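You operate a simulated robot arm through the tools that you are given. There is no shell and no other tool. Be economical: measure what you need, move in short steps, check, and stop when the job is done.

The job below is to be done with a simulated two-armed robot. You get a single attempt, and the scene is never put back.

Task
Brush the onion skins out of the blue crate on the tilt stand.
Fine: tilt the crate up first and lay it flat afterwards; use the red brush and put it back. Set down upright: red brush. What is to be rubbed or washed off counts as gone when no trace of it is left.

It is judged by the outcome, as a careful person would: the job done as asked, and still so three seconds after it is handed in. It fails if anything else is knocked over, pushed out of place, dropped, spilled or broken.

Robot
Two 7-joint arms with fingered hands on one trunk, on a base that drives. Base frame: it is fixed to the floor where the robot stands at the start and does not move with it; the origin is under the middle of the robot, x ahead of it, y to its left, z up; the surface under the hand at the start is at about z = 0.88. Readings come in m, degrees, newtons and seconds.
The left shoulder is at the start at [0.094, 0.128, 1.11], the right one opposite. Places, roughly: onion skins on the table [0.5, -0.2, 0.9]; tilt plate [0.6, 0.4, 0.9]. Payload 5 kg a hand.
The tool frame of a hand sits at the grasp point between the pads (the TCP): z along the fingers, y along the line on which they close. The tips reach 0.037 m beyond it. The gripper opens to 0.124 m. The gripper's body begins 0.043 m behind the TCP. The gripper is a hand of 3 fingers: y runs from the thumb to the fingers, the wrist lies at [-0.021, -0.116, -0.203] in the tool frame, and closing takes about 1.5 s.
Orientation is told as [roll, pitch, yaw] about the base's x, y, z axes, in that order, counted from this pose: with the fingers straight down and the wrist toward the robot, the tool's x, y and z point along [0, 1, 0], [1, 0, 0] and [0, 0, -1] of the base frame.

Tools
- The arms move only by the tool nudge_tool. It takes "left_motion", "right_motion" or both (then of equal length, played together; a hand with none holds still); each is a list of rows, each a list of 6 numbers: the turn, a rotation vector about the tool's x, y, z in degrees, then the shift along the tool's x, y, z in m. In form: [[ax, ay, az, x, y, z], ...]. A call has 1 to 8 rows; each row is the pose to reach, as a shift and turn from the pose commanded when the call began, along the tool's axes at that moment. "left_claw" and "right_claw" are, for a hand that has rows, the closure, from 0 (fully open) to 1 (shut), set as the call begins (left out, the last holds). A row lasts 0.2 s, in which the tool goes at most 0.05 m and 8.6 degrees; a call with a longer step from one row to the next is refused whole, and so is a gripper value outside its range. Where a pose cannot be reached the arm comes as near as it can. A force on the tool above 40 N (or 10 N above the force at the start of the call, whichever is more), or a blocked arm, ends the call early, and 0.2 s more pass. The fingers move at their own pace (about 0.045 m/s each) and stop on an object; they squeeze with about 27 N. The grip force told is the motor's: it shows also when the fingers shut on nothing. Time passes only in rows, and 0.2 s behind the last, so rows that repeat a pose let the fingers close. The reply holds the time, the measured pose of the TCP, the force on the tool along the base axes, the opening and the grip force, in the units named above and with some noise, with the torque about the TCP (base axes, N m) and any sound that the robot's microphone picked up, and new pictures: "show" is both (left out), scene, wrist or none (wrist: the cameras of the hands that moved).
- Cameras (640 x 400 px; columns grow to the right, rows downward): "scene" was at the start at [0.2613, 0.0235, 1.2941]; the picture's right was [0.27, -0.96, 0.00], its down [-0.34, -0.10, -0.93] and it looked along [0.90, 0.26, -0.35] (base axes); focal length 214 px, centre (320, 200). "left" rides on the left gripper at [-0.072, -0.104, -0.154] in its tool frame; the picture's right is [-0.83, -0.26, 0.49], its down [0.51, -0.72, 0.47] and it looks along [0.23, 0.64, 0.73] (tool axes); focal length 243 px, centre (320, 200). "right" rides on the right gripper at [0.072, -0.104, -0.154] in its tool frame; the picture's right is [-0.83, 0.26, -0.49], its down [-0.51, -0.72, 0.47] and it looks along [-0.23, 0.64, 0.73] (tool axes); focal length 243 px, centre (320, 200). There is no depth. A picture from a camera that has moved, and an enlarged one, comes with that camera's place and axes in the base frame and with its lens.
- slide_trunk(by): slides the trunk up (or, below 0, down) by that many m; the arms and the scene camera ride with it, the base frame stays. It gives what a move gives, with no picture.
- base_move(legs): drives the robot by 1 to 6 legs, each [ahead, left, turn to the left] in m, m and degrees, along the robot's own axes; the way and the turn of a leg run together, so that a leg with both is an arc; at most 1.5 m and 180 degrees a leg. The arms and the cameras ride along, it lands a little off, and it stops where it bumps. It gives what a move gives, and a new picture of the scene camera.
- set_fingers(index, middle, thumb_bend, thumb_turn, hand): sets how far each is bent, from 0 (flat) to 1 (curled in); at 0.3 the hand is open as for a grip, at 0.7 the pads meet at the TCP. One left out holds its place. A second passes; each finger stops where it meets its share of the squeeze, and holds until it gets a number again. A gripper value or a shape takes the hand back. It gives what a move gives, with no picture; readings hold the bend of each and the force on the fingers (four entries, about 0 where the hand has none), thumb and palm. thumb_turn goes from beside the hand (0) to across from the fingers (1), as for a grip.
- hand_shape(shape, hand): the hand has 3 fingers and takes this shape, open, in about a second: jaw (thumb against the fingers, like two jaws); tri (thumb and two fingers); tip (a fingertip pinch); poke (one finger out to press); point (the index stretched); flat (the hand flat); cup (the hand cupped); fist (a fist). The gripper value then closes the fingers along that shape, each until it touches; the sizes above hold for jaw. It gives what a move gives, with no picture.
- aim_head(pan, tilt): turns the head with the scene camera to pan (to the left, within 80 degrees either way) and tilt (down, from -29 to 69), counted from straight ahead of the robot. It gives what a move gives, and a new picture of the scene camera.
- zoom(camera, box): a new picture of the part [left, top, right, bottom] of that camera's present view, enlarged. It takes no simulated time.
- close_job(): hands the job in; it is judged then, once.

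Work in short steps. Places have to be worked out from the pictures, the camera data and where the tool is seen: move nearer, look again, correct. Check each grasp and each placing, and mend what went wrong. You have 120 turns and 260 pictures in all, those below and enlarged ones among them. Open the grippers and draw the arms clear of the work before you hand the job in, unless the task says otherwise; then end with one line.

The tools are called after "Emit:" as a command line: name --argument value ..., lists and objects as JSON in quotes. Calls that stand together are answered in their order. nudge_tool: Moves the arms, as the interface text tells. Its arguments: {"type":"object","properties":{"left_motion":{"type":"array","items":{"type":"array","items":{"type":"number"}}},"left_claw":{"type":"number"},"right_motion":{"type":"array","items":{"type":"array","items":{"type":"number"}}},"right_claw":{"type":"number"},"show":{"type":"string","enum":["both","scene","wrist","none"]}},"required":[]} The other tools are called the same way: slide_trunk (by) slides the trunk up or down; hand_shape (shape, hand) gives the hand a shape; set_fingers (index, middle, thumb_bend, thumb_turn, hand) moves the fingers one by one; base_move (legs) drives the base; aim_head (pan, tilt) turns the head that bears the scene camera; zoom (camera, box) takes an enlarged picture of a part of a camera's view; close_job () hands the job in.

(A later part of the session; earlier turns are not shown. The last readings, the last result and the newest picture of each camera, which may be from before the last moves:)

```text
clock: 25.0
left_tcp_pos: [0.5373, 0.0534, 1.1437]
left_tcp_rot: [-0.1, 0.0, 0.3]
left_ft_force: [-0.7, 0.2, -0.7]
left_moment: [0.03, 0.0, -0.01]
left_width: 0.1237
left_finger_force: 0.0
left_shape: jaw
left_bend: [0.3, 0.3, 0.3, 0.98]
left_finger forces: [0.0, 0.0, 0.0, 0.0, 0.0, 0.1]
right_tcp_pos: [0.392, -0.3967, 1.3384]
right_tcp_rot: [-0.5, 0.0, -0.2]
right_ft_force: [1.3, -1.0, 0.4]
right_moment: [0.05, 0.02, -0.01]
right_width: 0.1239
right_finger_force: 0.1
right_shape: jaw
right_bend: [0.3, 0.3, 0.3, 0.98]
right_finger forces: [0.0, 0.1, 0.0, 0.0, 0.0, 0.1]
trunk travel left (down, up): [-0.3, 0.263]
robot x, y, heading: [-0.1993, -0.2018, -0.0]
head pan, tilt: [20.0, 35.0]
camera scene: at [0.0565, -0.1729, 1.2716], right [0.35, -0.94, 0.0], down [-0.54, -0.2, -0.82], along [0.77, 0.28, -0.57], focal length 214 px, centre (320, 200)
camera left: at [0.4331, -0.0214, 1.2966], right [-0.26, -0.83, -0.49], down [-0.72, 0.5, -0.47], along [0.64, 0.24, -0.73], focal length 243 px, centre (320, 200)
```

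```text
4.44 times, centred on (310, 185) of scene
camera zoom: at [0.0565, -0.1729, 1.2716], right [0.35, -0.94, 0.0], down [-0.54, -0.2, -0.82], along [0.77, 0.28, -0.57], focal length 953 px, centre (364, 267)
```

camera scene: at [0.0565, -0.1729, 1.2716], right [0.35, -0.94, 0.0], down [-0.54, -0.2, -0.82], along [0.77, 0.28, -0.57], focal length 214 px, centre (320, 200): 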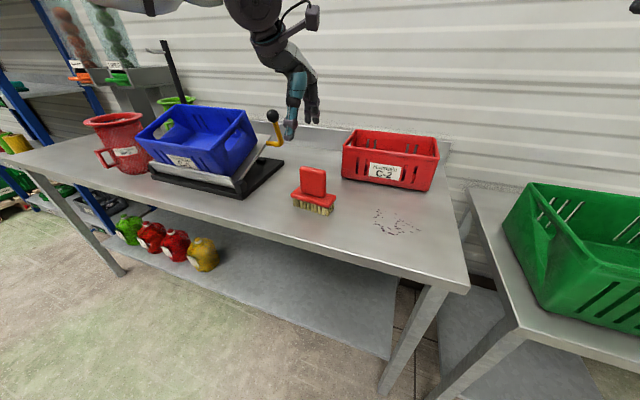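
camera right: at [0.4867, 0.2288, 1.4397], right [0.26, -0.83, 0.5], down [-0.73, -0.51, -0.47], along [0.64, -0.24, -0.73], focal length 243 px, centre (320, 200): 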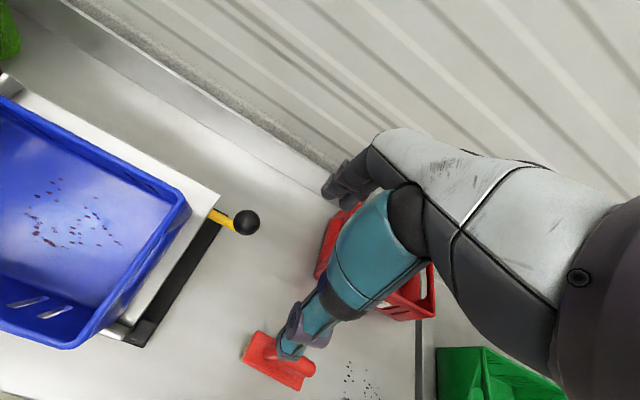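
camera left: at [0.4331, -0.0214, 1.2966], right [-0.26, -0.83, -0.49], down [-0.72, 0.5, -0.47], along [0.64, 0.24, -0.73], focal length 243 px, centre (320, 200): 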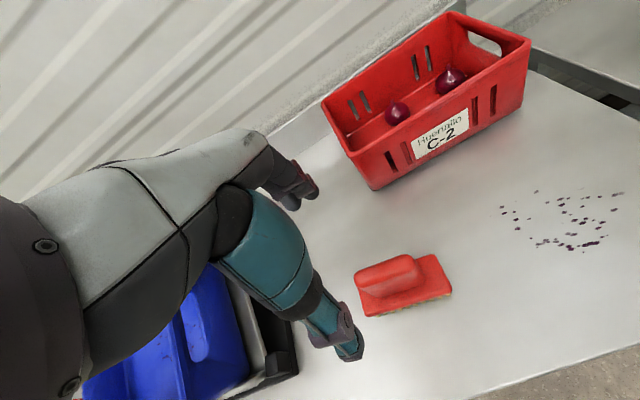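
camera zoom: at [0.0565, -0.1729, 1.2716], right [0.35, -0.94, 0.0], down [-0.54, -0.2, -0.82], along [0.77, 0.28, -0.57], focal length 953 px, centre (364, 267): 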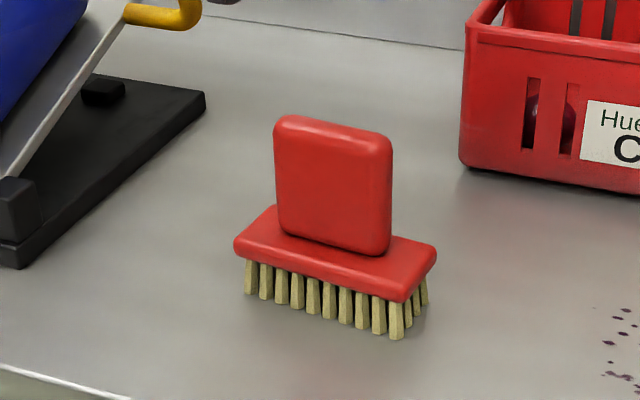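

Brush centre is about [0.538, 0.028], heading −6°, handle top z≈1.01, block top ≈0.925. I descend around the handle to z=0.98 with that yaw.

Emit:
nudge_tool --left_motion '[[0, 0, 3, -0.012, 0, 0.02], [0, 0, 6.1, -0.0254, 0, 0.04], [0, 0, 6.1, -0.0254, 0, 0.07], [0, 0, 6.1, -0.0254, 0, 0.1], [0, 0, 6.1, -0.0254, 0, 0.13], [0, 0, 6.1, -0.0254, 0, 0.15], [0, 0, 6.1, -0.0254, 0, 0.164], [0, 0, 6.1, -0.0254, 0, 0.164]]'

Emit:
zoom --camera "scene" --box '[250, 100, 370, 230]'

```text
clock: 26.8
left_tcp_pos: [0.5362, 0.0291, 0.981]
left_tcp_rot: [0.0, 0.1, -5.8]
left_ft_force: [-0.6, -0.2, 0.0]
left_moment: [0.01, 0.03, 0.02]
left_width: 0.1237
left_finger_force: 0.0
left_shape: jaw
left_bend: [0.3, 0.3, 0.3, 0.98]
left_finger forces: [0.0, 0.0, 0.0, 0.0, 0.0, 0.0]
right_tcp_pos: [0.3903, -0.3956, 1.339]
right_tcp_rot: [-0.5, 0.0, -0.1]
right_ft_force: [0.8, -0.3, 0.3]
right_moment: [-0.01, -0.02, -0.02]
right_width: 0.1236
right_finger_force: 0.1
right_shape: jaw
right_bend: [0.3, 0.3, 0.3, 0.98]
right_finger forces: [0.0, 0.0, 0.0, 0.0, 0.1, 0.1]
trunk travel left (down, up): [-0.3, 0.263]
robot x, y, heading: [-0.1961, -0.2028, 0.3]
head pan, tilt: [20.0, 35.0]
camera scene: at [0.0562, -0.1722, 1.2716], right [0.35, -0.94, 0.0], down [-0.54, -0.2, -0.82], along [0.77, 0.28, -0.57], focal length 214 px, centre (320, 200)
camera left: at [0.4257, -0.0339, 1.135], right [-0.34, -0.8, -0.49], down [-0.67, 0.58, -0.47], along [0.66, 0.17, -0.73], focal length 243 px, centre (320, 200)
```

scene: 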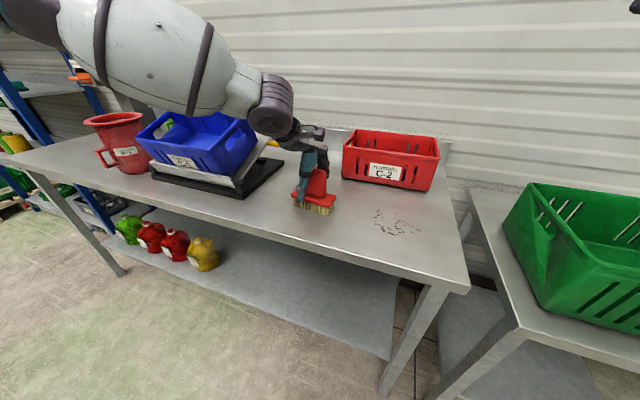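
left: 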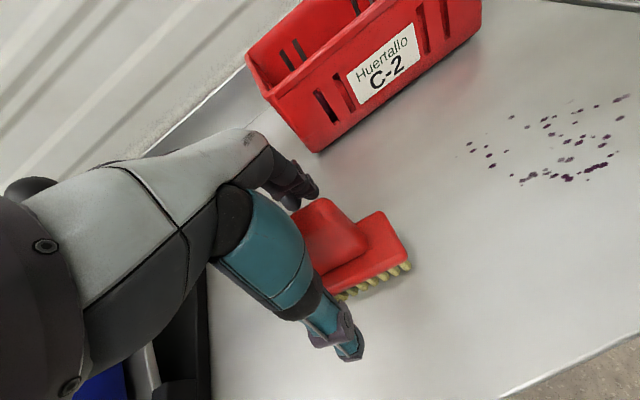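

```text
3.08 times, centred on (310, 165) of scene
camera zoom: at [0.0562, -0.1722, 1.2716], right [0.35, -0.94, 0.0], down [-0.54, -0.2, -0.82], along [0.77, 0.28, -0.57], focal length 660 px, centre (351, 308)
```

zoom: 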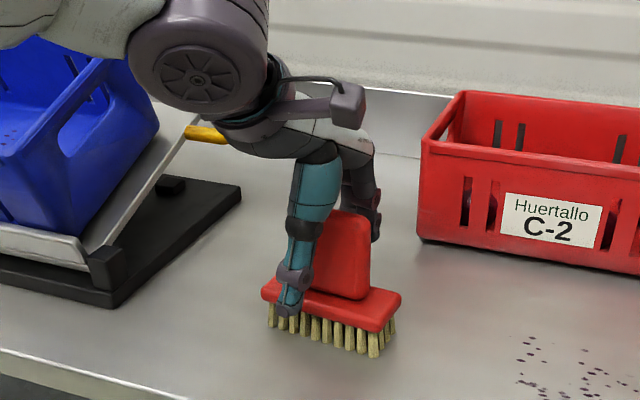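

Parallax accounted for, the thumb lines up with the handle's middle. I close on the handle.

Emit:
nudge_tool --left_motion '[[0, 0, 0, 0, 0, 0], [0, 0, 0, 0, 0, 0], [0, 0, 0, 0, 0, 0], [0, 0, 0, 0, 0, 0], [0, 0, 0, 0, 0, 0], [0, 0, 0, 0, 0, 0], [0, 0, 0, 0, 0, 0], [0, 0, 0, 0, 0, 0]]' --left_claw 1

Emit:
zoom --camera "scene" --box '[250, 100, 370, 230]'

```text
clock: 28.6
left_tcp_pos: [0.5372, 0.0279, 0.9811]
left_tcp_rot: [0.0, 0.0, -5.7]
left_ft_force: [0.2, 0.0, -0.4]
left_moment: [-0.01, -0.01, 0.0]
left_width: 0.0191
left_finger_force: 27.0
left_shape: jaw
left_bend: [0.73, 0.61, 0.74, 1.0]
left_finger forces: [15.4, 8.2, 0.0, 0.0, 23.7, 0.0]
right_tcp_pos: [0.3919, -0.3963, 1.3392]
right_tcp_rot: [-0.5, 0.0, -0.1]
right_ft_force: [0.3, -0.1, 0.6]
right_moment: [0.03, -0.01, -0.01]
right_width: 0.1238
right_finger_force: 0.0
right_shape: jaw
right_bend: [0.3, 0.3, 0.3, 0.98]
right_finger forces: [0.0, 0.1, 0.0, 0.0, 0.0, 0.0]
trunk travel left (down, up): [-0.3, 0.263]
robot x, y, heading: [-0.1997, -0.1997, 0.5]
head pan, tilt: [20.0, 35.0]
camera scene: at [0.0566, -0.1721, 1.2715], right [0.35, -0.94, 0.0], down [-0.54, -0.2, -0.82], along [0.77, 0.28, -0.57], focal length 214 px, centre (320, 200)
camera left: at [0.426, -0.0337, 1.1348], right [-0.34, -0.8, -0.49], down [-0.67, 0.58, -0.47], along [0.66, 0.17, -0.73], focal length 243 px, centre (320, 200)
```

scene: 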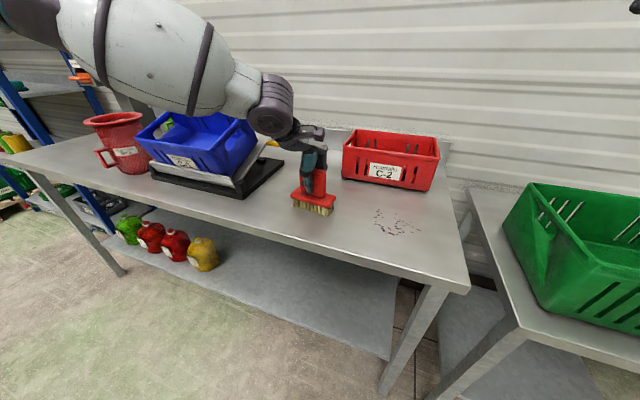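
left: 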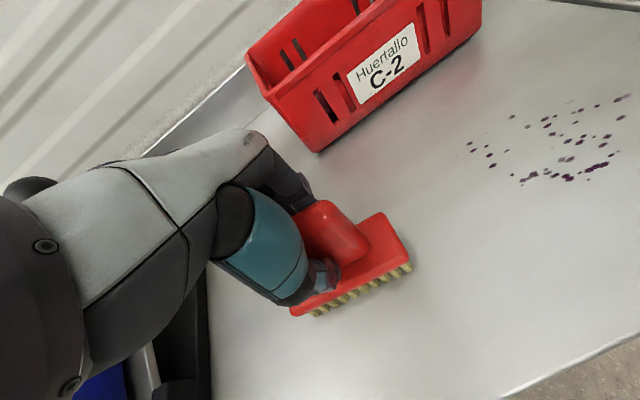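

```text
3.08 times, centred on (310, 165) of scene
camera zoom: at [0.0566, -0.1721, 1.2715], right [0.35, -0.94, 0.0], down [-0.54, -0.2, -0.82], along [0.77, 0.28, -0.57], focal length 660 px, centre (351, 308)
```

zoom: 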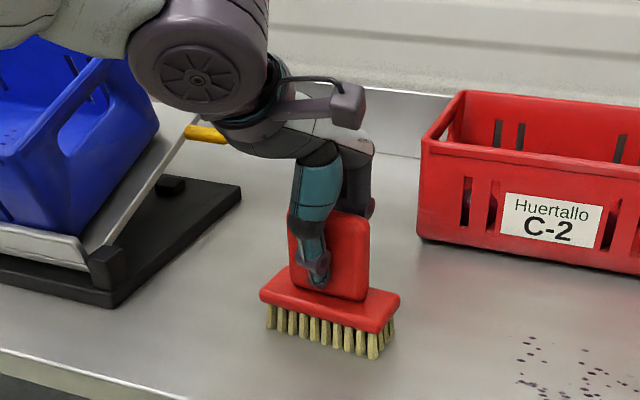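

Gripped (handle 0.019 m thick, 27 N). Home TCP is [0.537, 0.028, 0.981], yaw −5.8. I lift straight up.

Emit:
nudge_tool --left_motion '[[0, 0, 0, 0, 0, -0.02], [0, 0, 0, 0, 0, -0.05], [0, 0, 0, 0, 0, -0.09], [0, 0, 0, 0, 0, -0.13], [0, 0, 0, 0, 0, -0.17], [0, 0, 0, 0, 0, -0.21], [0, 0, 0, 0, 0, -0.25], [0, 0, 0, 0, 0, -0.28]]'

```text
clock: 30.4
left_tcp_pos: [0.538, 0.0275, 1.262]
left_tcp_rot: [0.0, 0.0, -5.8]
left_ft_force: [0.6, -0.3, -2.7]
left_moment: [0.02, 0.01, 0.01]
left_width: 0.0193
left_finger_force: 27.3
left_shape: jaw
left_bend: [0.73, 0.61, 0.74, 1.0]
left_finger forces: [15.4, 8.2, 0.0, 0.1, 23.6, 0.0]
right_tcp_pos: [0.3917, -0.3958, 1.3395]
right_tcp_rot: [-0.5, 0.0, -0.1]
right_ft_force: [-0.2, -0.2, 0.3]
right_moment: [0.0, -0.02, 0.0]
right_width: 0.1236
right_finger_force: 0.1
right_shape: jaw
right_bend: [0.3, 0.3, 0.3, 0.98]
right_finger forces: [0.1, 0.0, 0.1, 0.1, 0.0, 0.1]
trunk travel left (down, up): [-0.3, 0.263]
robot x, y, heading: [-0.1989, -0.208, 0.2]
head pan, tilt: [20.0, 35.0]
camera scene: at [0.0563, -0.1725, 1.2716], right [0.35, -0.94, 0.0], down [-0.54, -0.2, -0.82], along [0.77, 0.28, -0.57], focal length 214 px, centre (320, 200)
camera left: at [0.4274, -0.0344, 1.4156], right [-0.34, -0.8, -0.49], down [-0.67, 0.58, -0.47], along [0.66, 0.17, -0.73], focal length 243 px, centre (320, 200)
```

scene: 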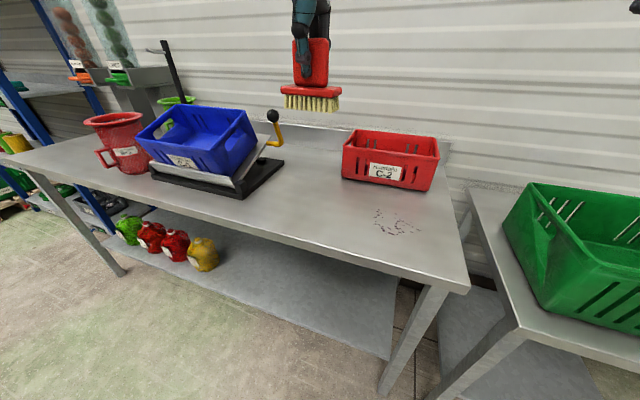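
left: 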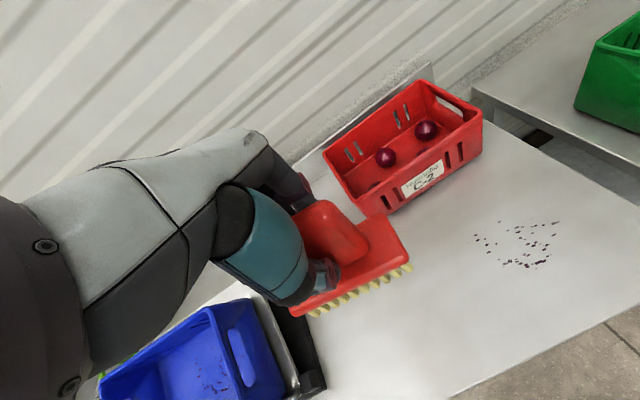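

Brush is up, bristles at z≈1.16, above the tilted crate's rim (~1.10). I drive left so the crate interior is in left-hand reach.

Emit:
base_move --legs '[[0, 0.36, 0], [0.04, 0, 0]]'

Emit:
zoom --camera "left" --box '[0, 0, 640, 400]'

```text
clock: 34.6
left_tcp_pos: [0.5699, 0.388, 1.2674]
left_tcp_rot: [0.0, -0.4, -5.7]
left_ft_force: [-0.8, -0.2, -1.9]
left_moment: [0.02, -0.05, 0.0]
left_width: 0.0189
left_finger_force: 26.6
left_shape: jaw
left_bend: [0.73, 0.61, 0.74, 1.0]
left_finger forces: [15.5, 8.2, 0.0, 0.0, 23.9, 0.0]
right_tcp_pos: [0.4229, -0.0371, 1.3441]
right_tcp_rot: [-0.5, -0.4, 0.0]
right_ft_force: [-1.3, 0.3, -0.3]
right_moment: [0.0, -0.11, 0.03]
right_width: 0.1236
right_finger_force: 0.0
right_shape: jaw
right_bend: [0.3, 0.3, 0.3, 0.98]
right_finger forces: [0.0, 0.0, 0.0, 0.0, 0.0, 0.0]
trunk travel left (down, up): [-0.3, 0.263]
robot x, y, heading: [-0.1597, 0.1565, 0.2]
head pan, tilt: [20.0, 35.0]
camera scene: at [0.088, 0.1866, 1.2732], right [0.35, -0.94, 0.0], down [-0.53, -0.2, -0.82], along [0.77, 0.28, -0.57], focal length 214 px, centre (320, 200)
```

scene: 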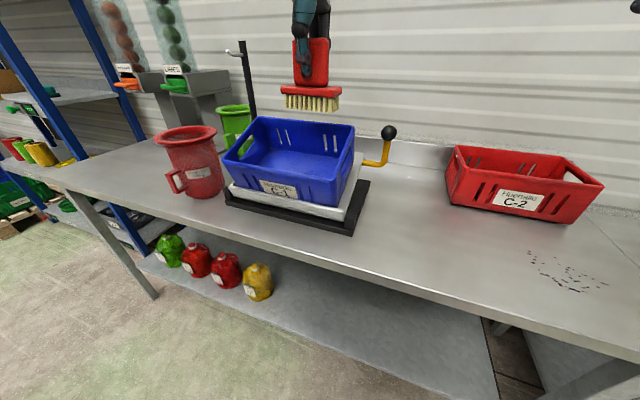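

```text
1.00 times, centred on (320, 200) of left (not enlarged: the box is as wide or as high as the picture)
camera zoom: at [0.4576, 0.3249, 1.4198], right [-0.34, -0.8, -0.49], down [-0.66, 0.58, -0.48], along [0.67, 0.17, -0.73], focal length 243 px, centre (320, 200)
```

zoom: 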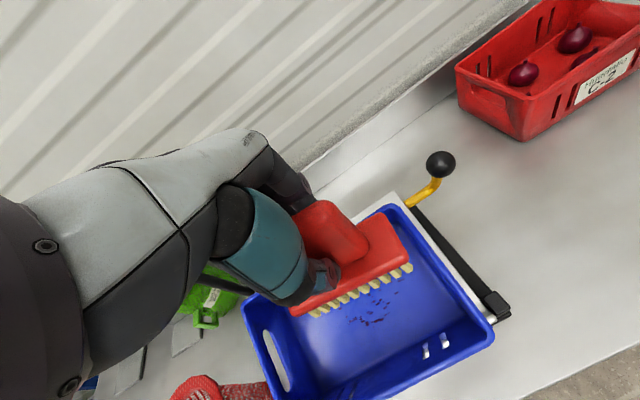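

Triangulating: the tilted floor passes near [0.59, 0.43, ~0.975], skins span x 0.56–0.645, y 0.36–0.49, slope ≈21.5°. I pitch the brush to match the slope, straighten its yaw and hover over the skins.

Emit:
nudge_tool --left_motion '[[-5.4, 0.27, -1.4, 0.01, -0.006, 0], [-10.8, 0.54, -2.8, 0.02, -0.012, 0], [-16.1, 0.8, -4.3, 0.03, -0.018, 0], [-21.5, 1.07, -5.7, 0.04, -0.024, 0], [-21.5, 1.07, -5.7, 0.04, -0.024, 0.03], [-21.5, 1.07, -5.7, 0.04, -0.024, 0.06], [-21.5, 1.07, -5.7, 0.04, -0.024, 0.09], [-21.5, 1.07, -5.7, 0.04, -0.024, 0.097]]'

Emit:
aim_head --pan 23 --tilt 25

Emit:
zoom --camera "scene" --box '[200, 100, 440, 250]'

```text
clock: 36.4
left_tcp_pos: [0.5561, 0.4282, 1.1658]
left_tcp_rot: [0.0, -21.7, 0.0]
left_ft_force: [0.5, -0.5, -2.3]
left_moment: [0.02, 0.04, 0.0]
left_width: 0.0194
left_finger_force: 27.0
left_shape: jaw
left_bend: [0.73, 0.61, 0.74, 1.0]
left_finger forces: [15.3, 8.1, 0.0, 0.1, 24.3, 0.1]
right_tcp_pos: [0.4303, -0.0373, 1.3397]
right_tcp_rot: [-0.6, -0.1, -0.1]
right_ft_force: [1.0, 0.4, 0.4]
right_moment: [-0.03, -0.01, 0.01]
right_width: 0.1241
right_finger_force: 0.0
right_shape: jaw
right_bend: [0.3, 0.3, 0.3, 0.98]
right_finger forces: [0.1, 0.1, 0.0, 0.0, 0.1, 0.0]
trunk travel left (down, up): [-0.3, 0.263]
robot x, y, heading: [-0.1583, 0.1558, -0.0]
head pan, tilt: [20.0, 35.0]
camera scene: at [0.095, 0.1868, 1.2715], right [0.35, -0.94, 0.0], down [-0.54, -0.2, -0.82], along [0.77, 0.28, -0.57], focal length 214 px, centre (320, 200)
camera left: at [0.4022, 0.3546, 1.2702], right [-0.06, -0.83, -0.55], down [-0.5, 0.51, -0.7], along [0.86, 0.23, -0.45], focal length 243 px, centre (320, 200)
```

scene: 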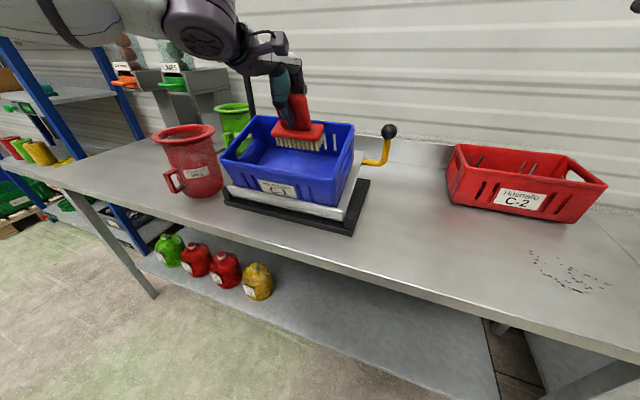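
left: 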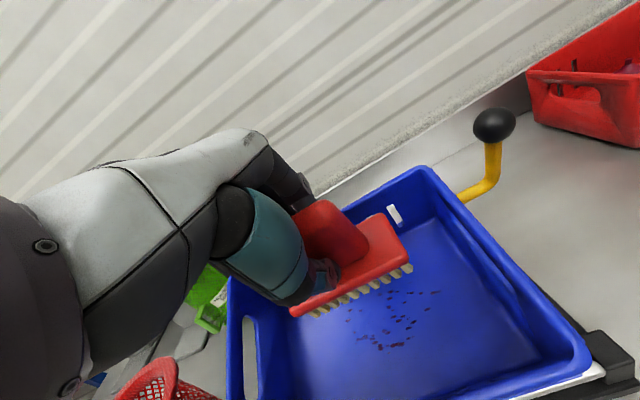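

```text
clock: 37.1
left_tcp_pos: [0.5558, 0.4287, 1.1675]
left_tcp_rot: [-0.1, -21.6, 0.1]
left_ft_force: [-0.2, -0.8, -2.8]
left_moment: [-0.01, 0.05, -0.01]
left_width: 0.0191
left_finger_force: 26.9
left_shape: jaw
left_bend: [0.73, 0.61, 0.74, 1.0]
left_finger forces: [15.3, 8.1, 0.0, 0.0, 24.3, 0.0]
right_tcp_pos: [0.4296, -0.0368, 1.3401]
right_tcp_rot: [-0.4, -0.1, 0.0]
right_ft_force: [0.3, -0.1, 0.5]
right_moment: [-0.03, 0.03, 0.02]
right_width: 0.1238
right_finger_force: 0.1
right_shape: jaw
right_bend: [0.3, 0.3, 0.3, 0.98]
right_finger forces: [0.0, 0.0, 0.1, 0.0, 0.0, 0.1]
trunk travel left (down, up): [-0.3, 0.263]
robot x, y, heading: [-0.1575, 0.1604, 0.2]
head pan, tilt: [23.0, 25.0]
camera scene: at [0.097, 0.1928, 1.2872], right [0.4, -0.92, 0.0], down [-0.39, -0.17, -0.91], along [0.83, 0.36, -0.42], focal length 214 px, centre (320, 200)
```

scene: 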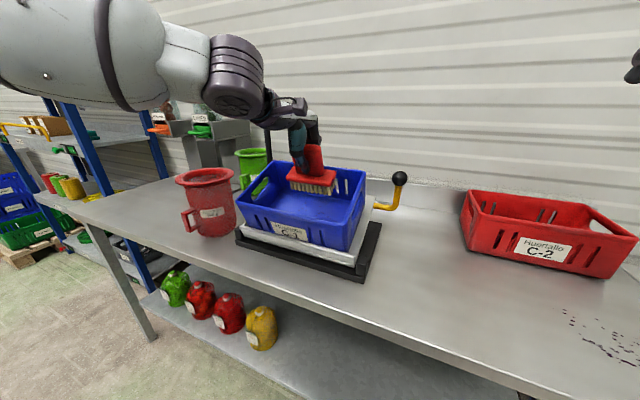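

```text
2.67 times, centred on (320, 175) of scene
camera zoom: at [0.097, 0.1928, 1.2872], right [0.4, -0.92, 0.0], down [-0.39, -0.17, -0.91], along [0.83, 0.36, -0.42], focal length 572 px, centre (320, 267)
```

zoom: 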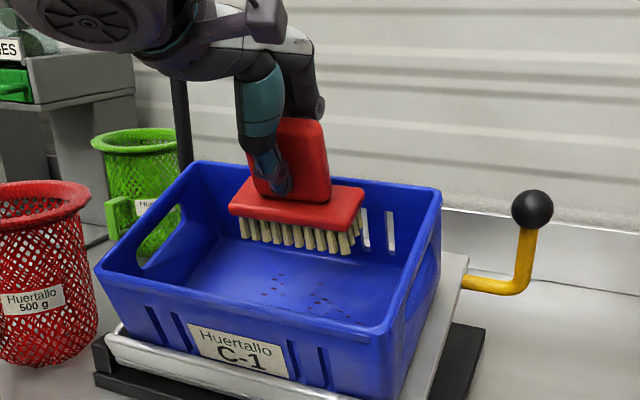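

The brush is aligned over the crate. I lower along the floor normal, first 6 cm, then creeping until contact shows.

Emit:
nudge_tool --left_motion '[[0, 0, 0, 0, -0.006, 0.02], [0, 0, 0, 0, -0.012, 0.04], [0, 0, 0, 0, -0.015, 0.055], [0, 0, 0, 0, -0.015, 0.062], [0, 0, 0, 0, -0.015, 0.066]]'

Emit:
zoom --camera "scene" --box '[220, 110, 420, 250]'

```text
clock: 38.3
left_tcp_pos: [0.5683, 0.4309, 1.0982]
left_tcp_rot: [0.0, -21.6, 0.1]
left_ft_force: [0.6, 0.2, -3.3]
left_moment: [0.01, 0.06, -0.02]
left_width: 0.0191
left_finger_force: 27.0
left_shape: jaw
left_bend: [0.73, 0.61, 0.74, 1.0]
left_finger forces: [15.3, 8.0, 0.0, 0.0, 24.3, 0.0]
right_tcp_pos: [0.4299, -0.0374, 1.3394]
right_tcp_rot: [-0.5, -0.1, 0.0]
right_ft_force: [-0.4, 0.0, 0.6]
right_moment: [-0.01, 0.02, -0.01]
right_width: 0.1237
right_finger_force: 0.1
right_shape: jaw
right_bend: [0.3, 0.3, 0.3, 0.98]
right_finger forces: [0.0, 0.1, 0.0, 0.0, 0.1, 0.0]
trunk travel left (down, up): [-0.3, 0.263]
robot x, y, heading: [-0.159, 0.1593, 0.4]
head pan, tilt: [23.0, 25.0]
camera scene: at [0.097, 0.1931, 1.2872], right [0.4, -0.92, 0.0], down [-0.39, -0.17, -0.91], along [0.83, 0.36, -0.42], focal length 214 px, centre (320, 200)
camera left: at [0.4141, 0.3575, 1.2027], right [-0.06, -0.83, -0.55], down [-0.5, 0.51, -0.7], along [0.86, 0.23, -0.45], focal length 243 px, centre (320, 200)
```

scene: 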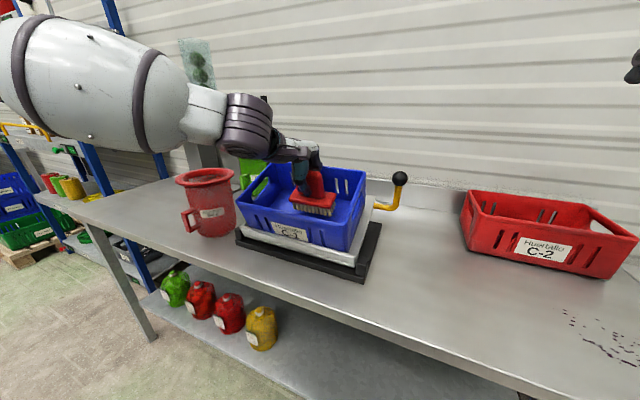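
left: 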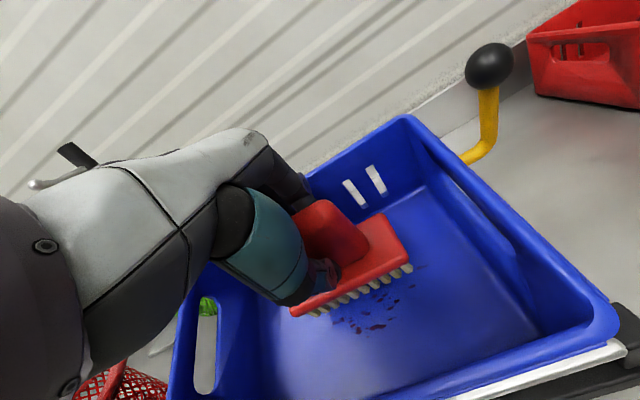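

```text
2.86 times, centred on (320, 180) of scene
camera zoom: at [0.097, 0.1931, 1.2872], right [0.4, -0.92, 0.0], down [-0.39, -0.17, -0.91], along [0.83, 0.36, -0.42], focal length 613 px, centre (320, 257)
```

zoom: 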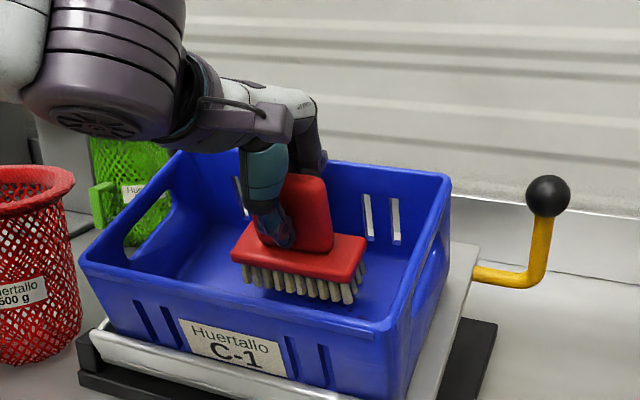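

No contact yet (bottom ≈ z 1.00). I creep 1 cm further and watch the force.

Emit:
nudge_tool --left_motion '[[0, 0, 0, 0, 0, 0.004], [0, 0, 0, 0, 0, 0.008], [0, 0, 0, 0, 0, 0.011]]' --show "none"

```text
clock: 39.1
left_tcp_pos: [0.5733, 0.4313, 1.0888]
left_tcp_rot: [0.0, -21.7, 0.2]
left_ft_force: [0.3, 0.3, -2.2]
left_moment: [-0.02, 0.07, 0.0]
left_width: 0.019
left_finger_force: 26.5
left_shape: jaw
left_bend: [0.73, 0.61, 0.74, 1.0]
left_finger forces: [15.3, 8.1, 0.1, 0.1, 24.3, 0.1]
right_tcp_pos: [0.4295, -0.0371, 1.3396]
right_tcp_rot: [-0.6, -0.1, 0.0]
right_ft_force: [0.5, 0.7, -0.7]
right_moment: [0.03, -0.01, 0.02]
right_width: 0.1239
right_finger_force: 0.0
right_shape: jaw
right_bend: [0.3, 0.3, 0.3, 0.98]
right_finger forces: [0.0, 0.0, 0.0, 0.0, 0.1, 0.0]
trunk travel left (down, up): [-0.3, 0.263]
robot x, y, heading: [-0.1607, 0.1594, 0.4]
head pan, tilt: [23.0, 25.0]
```

Still no contact; another careful 8 mm.

Emit:
nudge_tool --left_motion '[[0, 0, 0, 0, 0, 0.004], [0, 0, 0, 0, 0, 0.008], [0, 0, 0, 0, 0, 0.008]]' --show "wrist"

Emit:
zoom --camera "scene" --box '[220, 110, 420, 250]'

```text
clock: 39.9
left_tcp_pos: [0.576, 0.4317, 1.0809]
left_tcp_rot: [0.0, -21.5, 0.0]
left_ft_force: [0.7, -0.3, -3.0]
left_moment: [-0.01, 0.09, -0.03]
left_width: 0.0195
left_finger_force: 27.1
left_shape: jaw
left_bend: [0.73, 0.61, 0.74, 1.0]
left_finger forces: [15.3, 8.0, 0.0, 0.1, 24.1, 0.0]
right_tcp_pos: [0.4302, -0.0361, 1.3395]
right_tcp_rot: [-0.4, -0.1, -0.1]
right_ft_force: [0.1, 0.0, 0.0]
right_moment: [0.01, 0.03, 0.02]
right_width: 0.1238
right_finger_force: 0.0
right_shape: jaw
right_bend: [0.3, 0.3, 0.3, 0.98]
right_finger forces: [0.0, 0.1, 0.0, 0.0, 0.1, 0.1]
trunk travel left (down, up): [-0.3, 0.263]
robot x, y, heading: [-0.1606, 0.1595, 0.3]
head pan, tilt: [23.0, 25.0]
camera left: at [0.4215, 0.357, 1.1857], right [-0.06, -0.83, -0.55], down [-0.5, 0.51, -0.7], along [0.86, 0.23, -0.45], focal length 243 px, centre (320, 200)
```

left: 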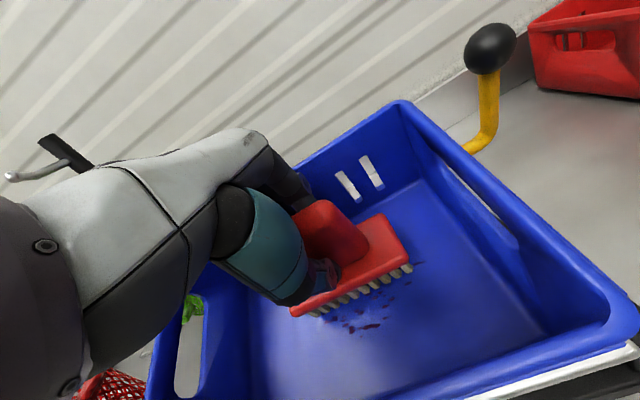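

```text
2.86 times, centred on (320, 180) of scene
camera zoom: at [0.0968, 0.1929, 1.2873], right [0.4, -0.92, 0.0], down [-0.39, -0.17, -0.91], along [0.83, 0.36, -0.42], focal length 613 px, centre (320, 257)
```

zoom: 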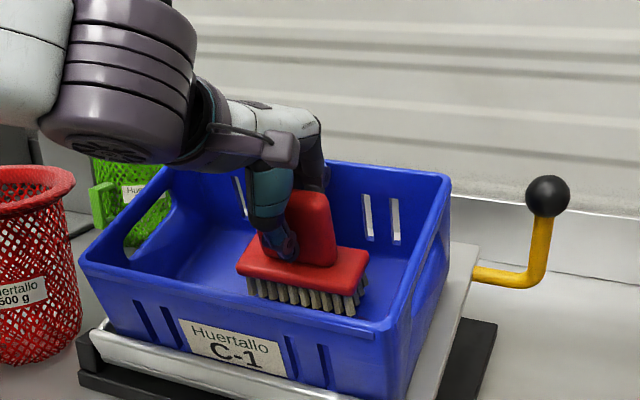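

Almost touching. Another 6 mm.

Emit:
nudge_tool --left_motion '[[0, 0, 0, 0, 0, 0.003], [0, 0, 0, 0, 0, 0.006], [0, 0, 0, 0, 0, 0.006]]' --show "none"

```text
clock: 40.7
left_tcp_pos: [0.5768, 0.4314, 1.0762]
left_tcp_rot: [0.0, -21.6, 0.0]
left_ft_force: [0.0, 0.9, -2.4]
left_moment: [0.03, 0.04, 0.03]
left_width: 0.0192
left_finger_force: 26.6
left_shape: jaw
left_bend: [0.73, 0.61, 0.74, 1.0]
left_finger forces: [15.4, 8.0, 0.1, 0.0, 24.2, 0.0]
right_tcp_pos: [0.4296, -0.0361, 1.34]
right_tcp_rot: [-0.4, -0.1, 0.0]
right_ft_force: [0.4, -0.5, -1.0]
right_moment: [0.02, -0.01, 0.0]
right_width: 0.1238
right_finger_force: 0.1
right_shape: jaw
right_bend: [0.3, 0.3, 0.3, 0.98]
right_finger forces: [0.0, 0.0, 0.0, 0.0, 0.0, 0.1]
trunk travel left (down, up): [-0.3, 0.263]
robot x, y, heading: [-0.1618, 0.1539, 0.2]
head pan, tilt: [23.0, 25.0]
```

No force yet; 6 mm more.

Emit:
nudge_tool --left_motion '[[0, 0, 0, 0, 0, 0.003], [0, 0, 0, 0, 0, 0.006], [0, 0, 0, 0, 0, 0.006]]' --show "wrist"

```text
clock: 41.5
left_tcp_pos: [0.579, 0.4312, 1.0711]
left_tcp_rot: [-0.1, -21.7, 0.1]
left_ft_force: [-1.2, 2.4, 9.8]
left_moment: [0.08, 0.0, 0.05]
left_width: 0.0196
left_finger_force: 27.2
left_shape: jaw
left_bend: [0.73, 0.61, 0.74, 1.0]
left_finger forces: [18.6, 10.4, 0.1, 0.0, 26.6, 0.1]
right_tcp_pos: [0.4288, -0.0367, 1.3411]
right_tcp_rot: [-0.5, -0.1, 0.1]
right_ft_force: [-0.4, 0.8, -0.6]
right_moment: [0.03, 0.01, -0.04]
right_width: 0.1238
right_finger_force: 0.0
right_shape: jaw
right_bend: [0.3, 0.3, 0.3, 0.98]
right_finger forces: [0.0, 0.0, 0.0, 0.0, 0.0, 0.0]
trunk travel left (down, up): [-0.3, 0.263]
robot x, y, heading: [-0.1587, 0.16, 0.4]
head pan, tilt: [23.0, 25.0]
camera left: at [0.4251, 0.3564, 1.1748], right [-0.06, -0.83, -0.55], down [-0.5, 0.51, -0.71], along [0.87, 0.23, -0.44], focal length 243 px, centre (320, 200)
```

left: 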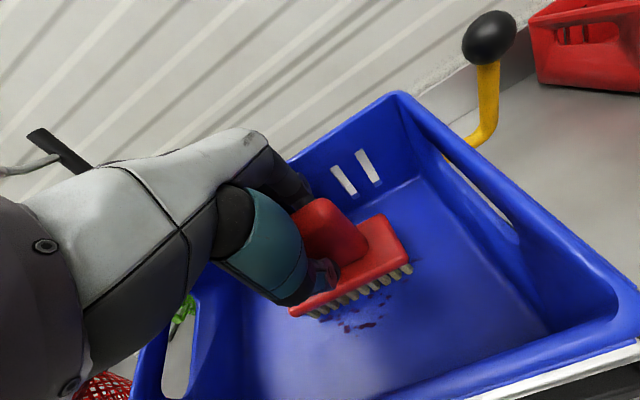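

Contact: about 12 N. I stroke down-slope 5 cm and back, keeping the pressure.

Emit:
nudge_tool --left_motion '[[0, 0, 0, 0, -0.01, 0], [0, 0, 0, 0, -0.02, 0], [0, 0, 0, 0, -0.03, 0], [0, 0, 0, 0, -0.04, 0], [0, 0, 0, 0, -0.05, 0], [0, 0, 0, 0, -0.05, 0]]'

Emit:
zoom --camera "scene" --box '[220, 110, 420, 250]'

```text
clock: 42.9
left_tcp_pos: [0.5308, 0.4299, 1.0532]
left_tcp_rot: [0.0, -21.7, 0.1]
left_ft_force: [-1.8, 0.0, 14.2]
left_moment: [-0.01, -0.09, 0.0]
left_width: 0.0198
left_finger_force: 26.7
left_shape: jaw
left_bend: [0.73, 0.61, 0.75, 1.0]
left_finger forces: [19.3, 10.8, 0.0, 0.1, 27.3, 0.0]
right_tcp_pos: [0.4278, -0.0373, 1.341]
right_tcp_rot: [-0.4, -0.2, 0.0]
right_ft_force: [-0.1, -0.5, -0.3]
right_moment: [0.0, 0.01, -0.02]
right_width: 0.1236
right_finger_force: 0.0
right_shape: jaw
right_bend: [0.3, 0.3, 0.3, 0.98]
right_finger forces: [0.0, 0.1, 0.0, 0.0, 0.0, 0.0]
trunk travel left (down, up): [-0.3, 0.263]
robot x, y, heading: [-0.158, 0.1584, -0.1]
head pan, tilt: [23.0, 25.0]
camera scene: at [0.095, 0.1922, 1.2877], right [0.4, -0.92, 0.0], down [-0.39, -0.17, -0.91], along [0.83, 0.36, -0.42], focal length 214 px, centre (320, 200)
camera left: at [0.376, 0.3567, 1.1571], right [-0.06, -0.83, -0.55], down [-0.5, 0.51, -0.7], along [0.87, 0.23, -0.44], focal length 243 px, centre (320, 200)
```

scene: 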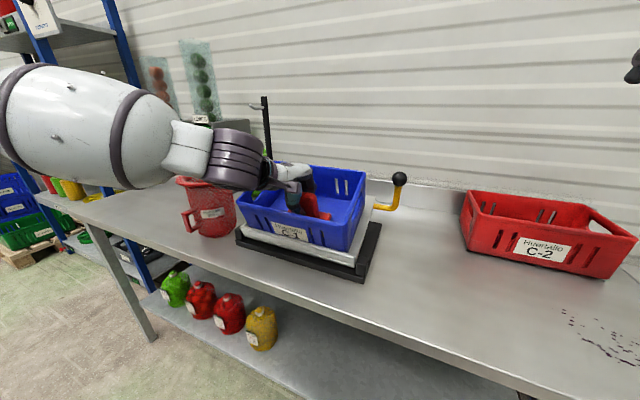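
left: 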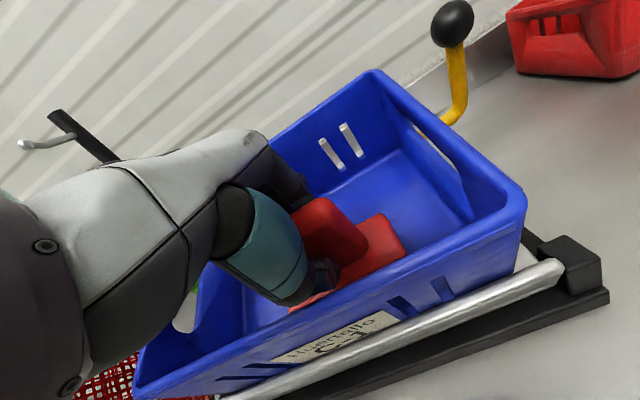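

```text
2.86 times, centred on (320, 180) of scene
camera zoom: at [0.095, 0.1922, 1.2877], right [0.4, -0.92, 0.0], down [-0.39, -0.17, -0.91], along [0.83, 0.36, -0.42], focal length 613 px, centre (320, 257)
```

zoom: 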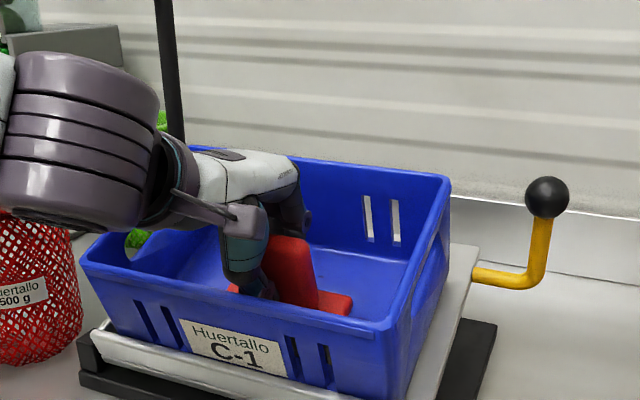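

The brush slides smoothly at ~15 N. I stroke back up-slope, 2 cm further than where I began, to catch the uppermost bits.

Emit:
nudge_tool --left_motion '[[0, 0, 0, 0, 0.012, 0], [0, 0, 0, 0, 0.024, 0], [0, 0, 0, 0, 0.036, 0], [0, 0, 0, 0, 0.048, 0], [0, 0, 0, 0, 0.058, 0], [0, 0, 0, 0, 0.066, 0]]'

Emit:
zoom --camera "left" --box '[220, 160, 500, 400]'

```text
clock: 44.3
left_tcp_pos: [0.5932, 0.4288, 1.0757]
left_tcp_rot: [-0.2, -21.6, -0.1]
left_ft_force: [-4.0, -0.8, -2.0]
left_moment: [-0.04, 0.06, 0.04]
left_width: 0.0193
left_finger_force: 26.7
left_shape: jaw
left_bend: [0.73, 0.62, 0.75, 1.0]
left_finger forces: [16.1, 13.9, 0.1, 0.0, 27.9, 0.0]
right_tcp_pos: [0.4288, -0.0367, 1.3399]
right_tcp_rot: [-0.5, -0.1, 0.0]
right_ft_force: [-0.6, -0.4, -0.3]
right_moment: [-0.02, -0.01, -0.02]
right_width: 0.1237
right_finger_force: 0.0
right_shape: jaw
right_bend: [0.3, 0.3, 0.3, 0.98]
right_finger forces: [0.0, 0.0, 0.0, 0.0, 0.0, 0.0]
trunk travel left (down, up): [-0.3, 0.263]
robot x, y, heading: [-0.1589, 0.1533, 0.1]
head pan, tilt: [23.0, 25.0]
camera scene: at [0.0961, 0.1928, 1.2874], right [0.4, -0.92, 0.0], down [-0.39, -0.17, -0.91], along [0.83, 0.36, -0.42], focal length 214 px, centre (320, 200)
camera left: at [0.4396, 0.3559, 1.1803], right [-0.06, -0.83, -0.55], down [-0.5, 0.51, -0.7], along [0.86, 0.23, -0.45], focal length 243 px, centre (320, 200)
```

scene: 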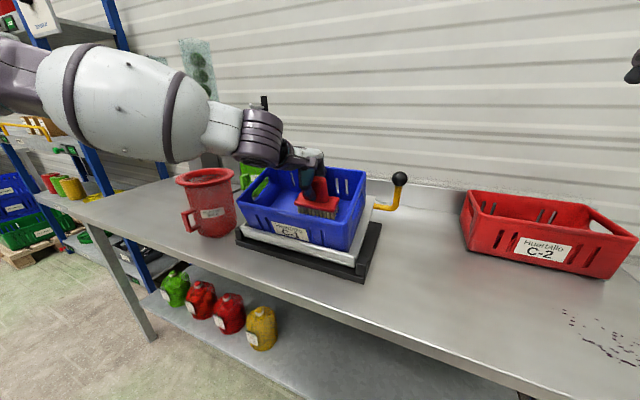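
left: 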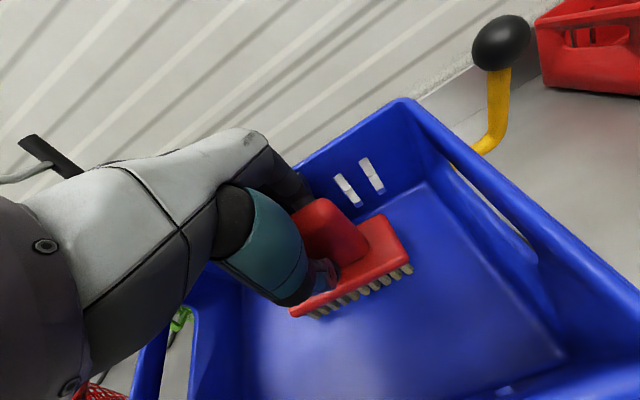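

```text
1.67 times, centred on (360, 280) of left
camera zoom: at [0.4396, 0.3559, 1.1803], right [-0.06, -0.83, -0.55], down [-0.5, 0.51, -0.7], along [0.86, 0.23, -0.45], focal length 404 px, centre (253, 67)
```

zoom: 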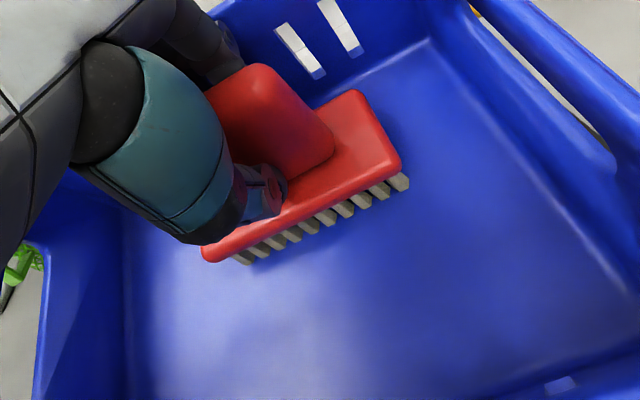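

The floor before the brush is clean. I lift 8 cm off to see the whole floor, including below and behind the hand.

Emit:
nudge_tool --left_motion '[[0, 0, 0, 0, -0.01, -0.02], [0, 0, 0, 0, -0.015, -0.05], [0, 0, 0, 0, -0.015, -0.08], [0, 0, 0, 0, -0.015, -0.11], [0, 0, 0, 0, -0.015, -0.14]]'

Emit:
zoom --camera "scene" --box '[220, 110, 420, 250]'

Emit:
zoom --camera "left" --box '[220, 160, 500, 400]'

```text
clock: 45.5
left_tcp_pos: [0.5277, 0.4292, 1.2004]
left_tcp_rot: [-0.1, -21.6, 0.1]
left_ft_force: [0.3, -0.1, -2.5]
left_moment: [0.03, 0.01, -0.02]
left_width: 0.0193
left_finger_force: 27.0
left_shape: jaw
left_bend: [0.73, 0.61, 0.75, 1.0]
left_finger forces: [16.3, 9.4, 0.0, 0.0, 26.5, 0.0]
right_tcp_pos: [0.4296, -0.0382, 1.3402]
right_tcp_rot: [-0.4, 0.0, 0.0]
right_ft_force: [-0.4, 0.1, 0.4]
right_moment: [0.0, -0.05, -0.02]
right_width: 0.1239
right_finger_force: 0.0
right_shape: jaw
right_bend: [0.3, 0.3, 0.3, 0.98]
right_finger forces: [0.0, 0.0, 0.1, 0.0, 0.0, 0.1]
trunk travel left (down, up): [-0.3, 0.263]
robot x, y, heading: [-0.1556, 0.1574, 0.1]
head pan, tilt: [23.0, 25.0]
camera scene: at [0.0955, 0.1923, 1.2876], right [0.4, -0.92, 0.0], down [-0.39, -0.17, -0.91], along [0.83, 0.36, -0.42], focal length 214 px, centre (320, 200)
camera left: at [0.3736, 0.3549, 1.3038], right [-0.06, -0.83, -0.55], down [-0.5, 0.51, -0.7], along [0.86, 0.23, -0.44], focal length 243 px, centre (320, 200)
```

scene: 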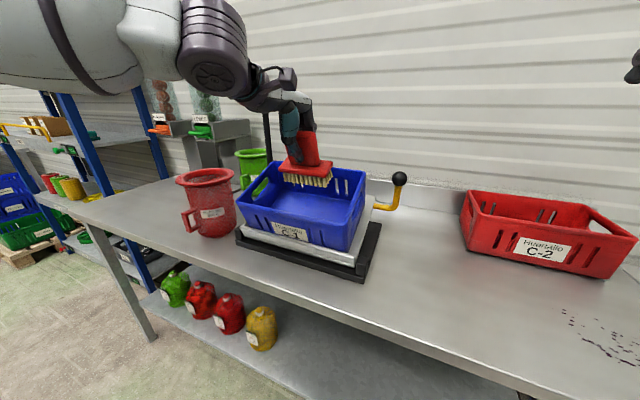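
left: 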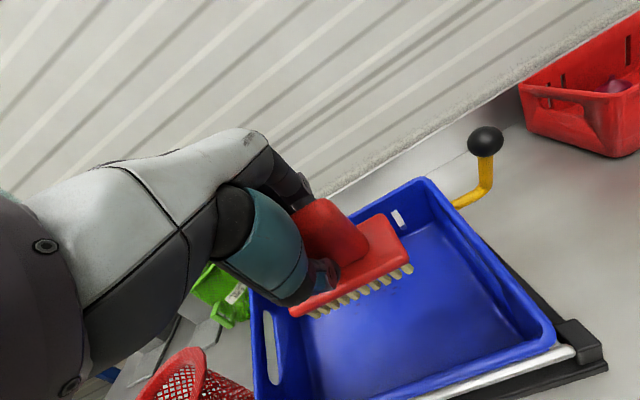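

```text
2.86 times, centred on (320, 180) of scene
camera zoom: at [0.0955, 0.1923, 1.2876], right [0.4, -0.92, 0.0], down [-0.39, -0.17, -0.91], along [0.83, 0.36, -0.42], focal length 613 px, centre (320, 257)
```

zoom: 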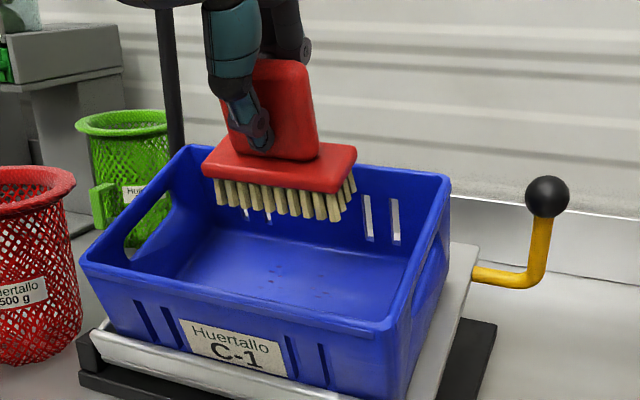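

```text
1.67 times, centred on (360, 280) of left
camera zoom: at [0.3736, 0.3549, 1.3038], right [-0.06, -0.83, -0.55], down [-0.5, 0.51, -0.7], along [0.86, 0.23, -0.44], focal length 404 px, centre (253, 67)
```

zoom: 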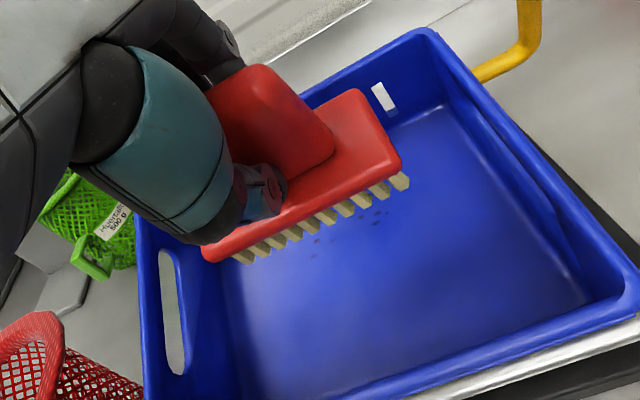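

Faint traces remain near the middle. I zoom to place them.

Emit:
zoom --camera "left" --box '[330, 230, 430, 310]'

Emit:
zoom --camera "scene" --box '[270, 170, 370, 230]'

```text
5.00 times, centred on (380, 270) of left
camera zoom: at [0.3736, 0.3549, 1.3038], right [-0.06, -0.83, -0.55], down [-0.5, 0.51, -0.7], along [0.86, 0.23, -0.44], focal length 1213 px, centre (20, -150)
```

zoom: 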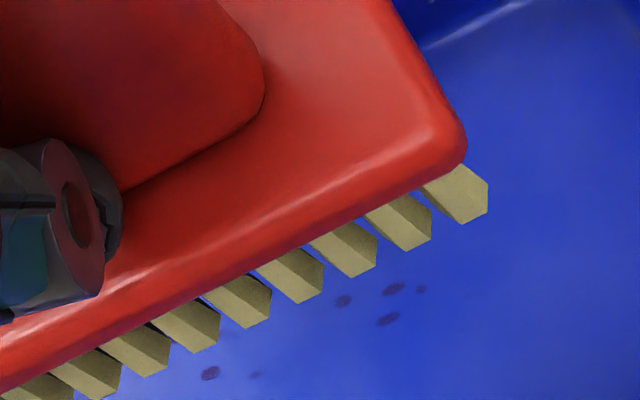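

```text
6.40 times, centred on (320, 200) of scene
camera zoom: at [0.0955, 0.1923, 1.2876], right [0.4, -0.92, 0.0], down [-0.39, -0.17, -0.91], along [0.83, 0.36, -0.42], focal length 1373 px, centre (320, 200)
```

zoom: 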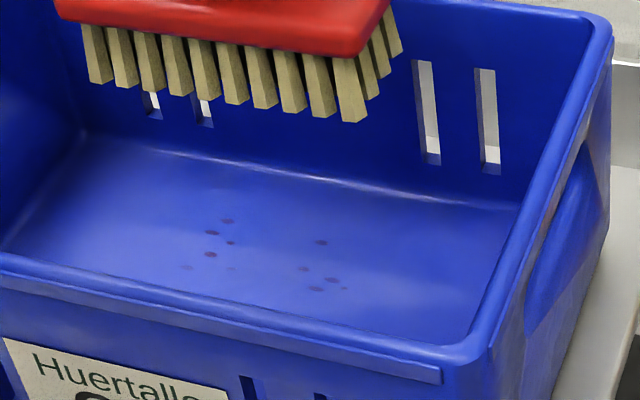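

Remaining traces lie at x 0.61–0.646, y 0.42–0.49. I come down again centred at y≈0.455, pressing a touch more.

Emit:
nudge_tool --left_motion '[[0, 0, 0, 0.01, -0.006, 0.04], [0, 0, 0, 0.02, -0.012, 0.08], [0, 0, 0, 0.026, -0.017, 0.115], [0, 0, 0, 0.026, -0.017, 0.132], [0, 0, 0, 0.026, -0.017, 0.138], [0, 0, 0, 0.026, -0.017, 0.142], [0, 0, 0, 0.026, -0.017, 0.142]]' --show "none"

Emit:
nudge_tool --left_motion '[[0, 0, 0, 0, 0.012, 0], [0, 0, 0, 0, 0.024, 0], [0, 0, 0, 0, 0.036, 0], [0, 0, 0, 0, 0.046, 0], [0, 0, 0, 0, 0.036, 0], [0, 0, 0, 0, 0.024, 0], [0, 0, 0, 0, 0.012, 0], [0, 0, 0, 0, 0, 0]]' --show "wrist"

```text
clock: 47.1
left_tcp_pos: [0.5645, 0.4543, 1.0646]
left_tcp_rot: [0.0, -21.9, 0.0]
left_ft_force: [-0.8, -0.2, 19.6]
left_moment: [0.02, -0.22, 0.03]
left_width: 0.0206
left_finger_force: 27.2
left_shape: jaw
left_bend: [0.73, 0.61, 0.75, 1.0]
left_finger forces: [20.6, 11.8, 0.1, 0.0, 26.1, 0.0]
right_tcp_pos: [0.4282, -0.0371, 1.3416]
right_tcp_rot: [-0.4, -0.2, 0.0]
right_ft_force: [-1.3, 0.2, 1.7]
right_moment: [0.01, 0.0, -0.02]
right_width: 0.1237
right_finger_force: 0.0
right_shape: jaw
right_bend: [0.3, 0.3, 0.3, 0.98]
right_finger forces: [0.1, 0.1, 0.0, 0.0, 0.1, 0.1]
trunk travel left (down, up): [-0.3, 0.263]
robot x, y, heading: [-0.1596, 0.1578, 0.1]
head pan, tilt: [23.0, 25.0]
```

```text
clock: 48.9
left_tcp_pos: [0.5637, 0.4555, 1.0628]
left_tcp_rot: [0.0, -21.7, 0.1]
left_ft_force: [5.6, 0.9, 3.1]
left_moment: [0.01, 0.28, -0.04]
left_width: 0.0196
left_finger_force: 27.0
left_shape: jaw
left_bend: [0.73, 0.61, 0.75, 1.0]
left_finger forces: [17.7, 9.9, 0.0, 0.0, 36.0, 0.0]
right_tcp_pos: [0.4302, -0.0359, 1.3399]
right_tcp_rot: [-0.5, 0.0, -0.1]
right_ft_force: [-0.9, -0.5, -0.1]
right_moment: [0.0, 0.0, -0.02]
right_width: 0.1237
right_finger_force: 0.0
right_shape: jaw
right_bend: [0.3, 0.3, 0.3, 0.98]
right_finger forces: [0.1, 0.0, 0.1, 0.0, 0.0, 0.1]
trunk travel left (down, up): [-0.3, 0.263]
robot x, y, heading: [-0.1637, 0.1567, 0.2]
head pan, tilt: [23.0, 25.0]
camera left: at [0.4101, 0.3815, 1.1664], right [-0.06, -0.83, -0.55], down [-0.5, 0.51, -0.7], along [0.87, 0.23, -0.44], focal length 243 px, centre (320, 200)
```

left: 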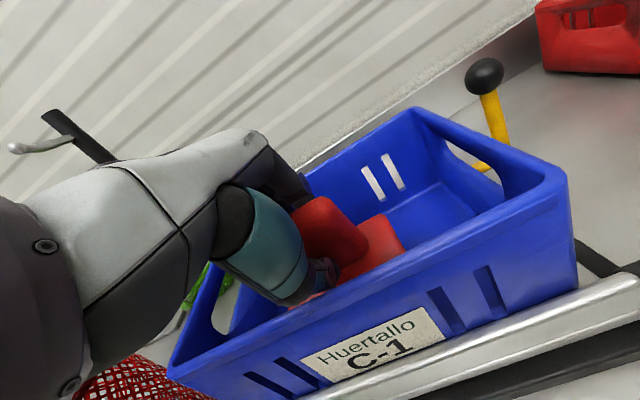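

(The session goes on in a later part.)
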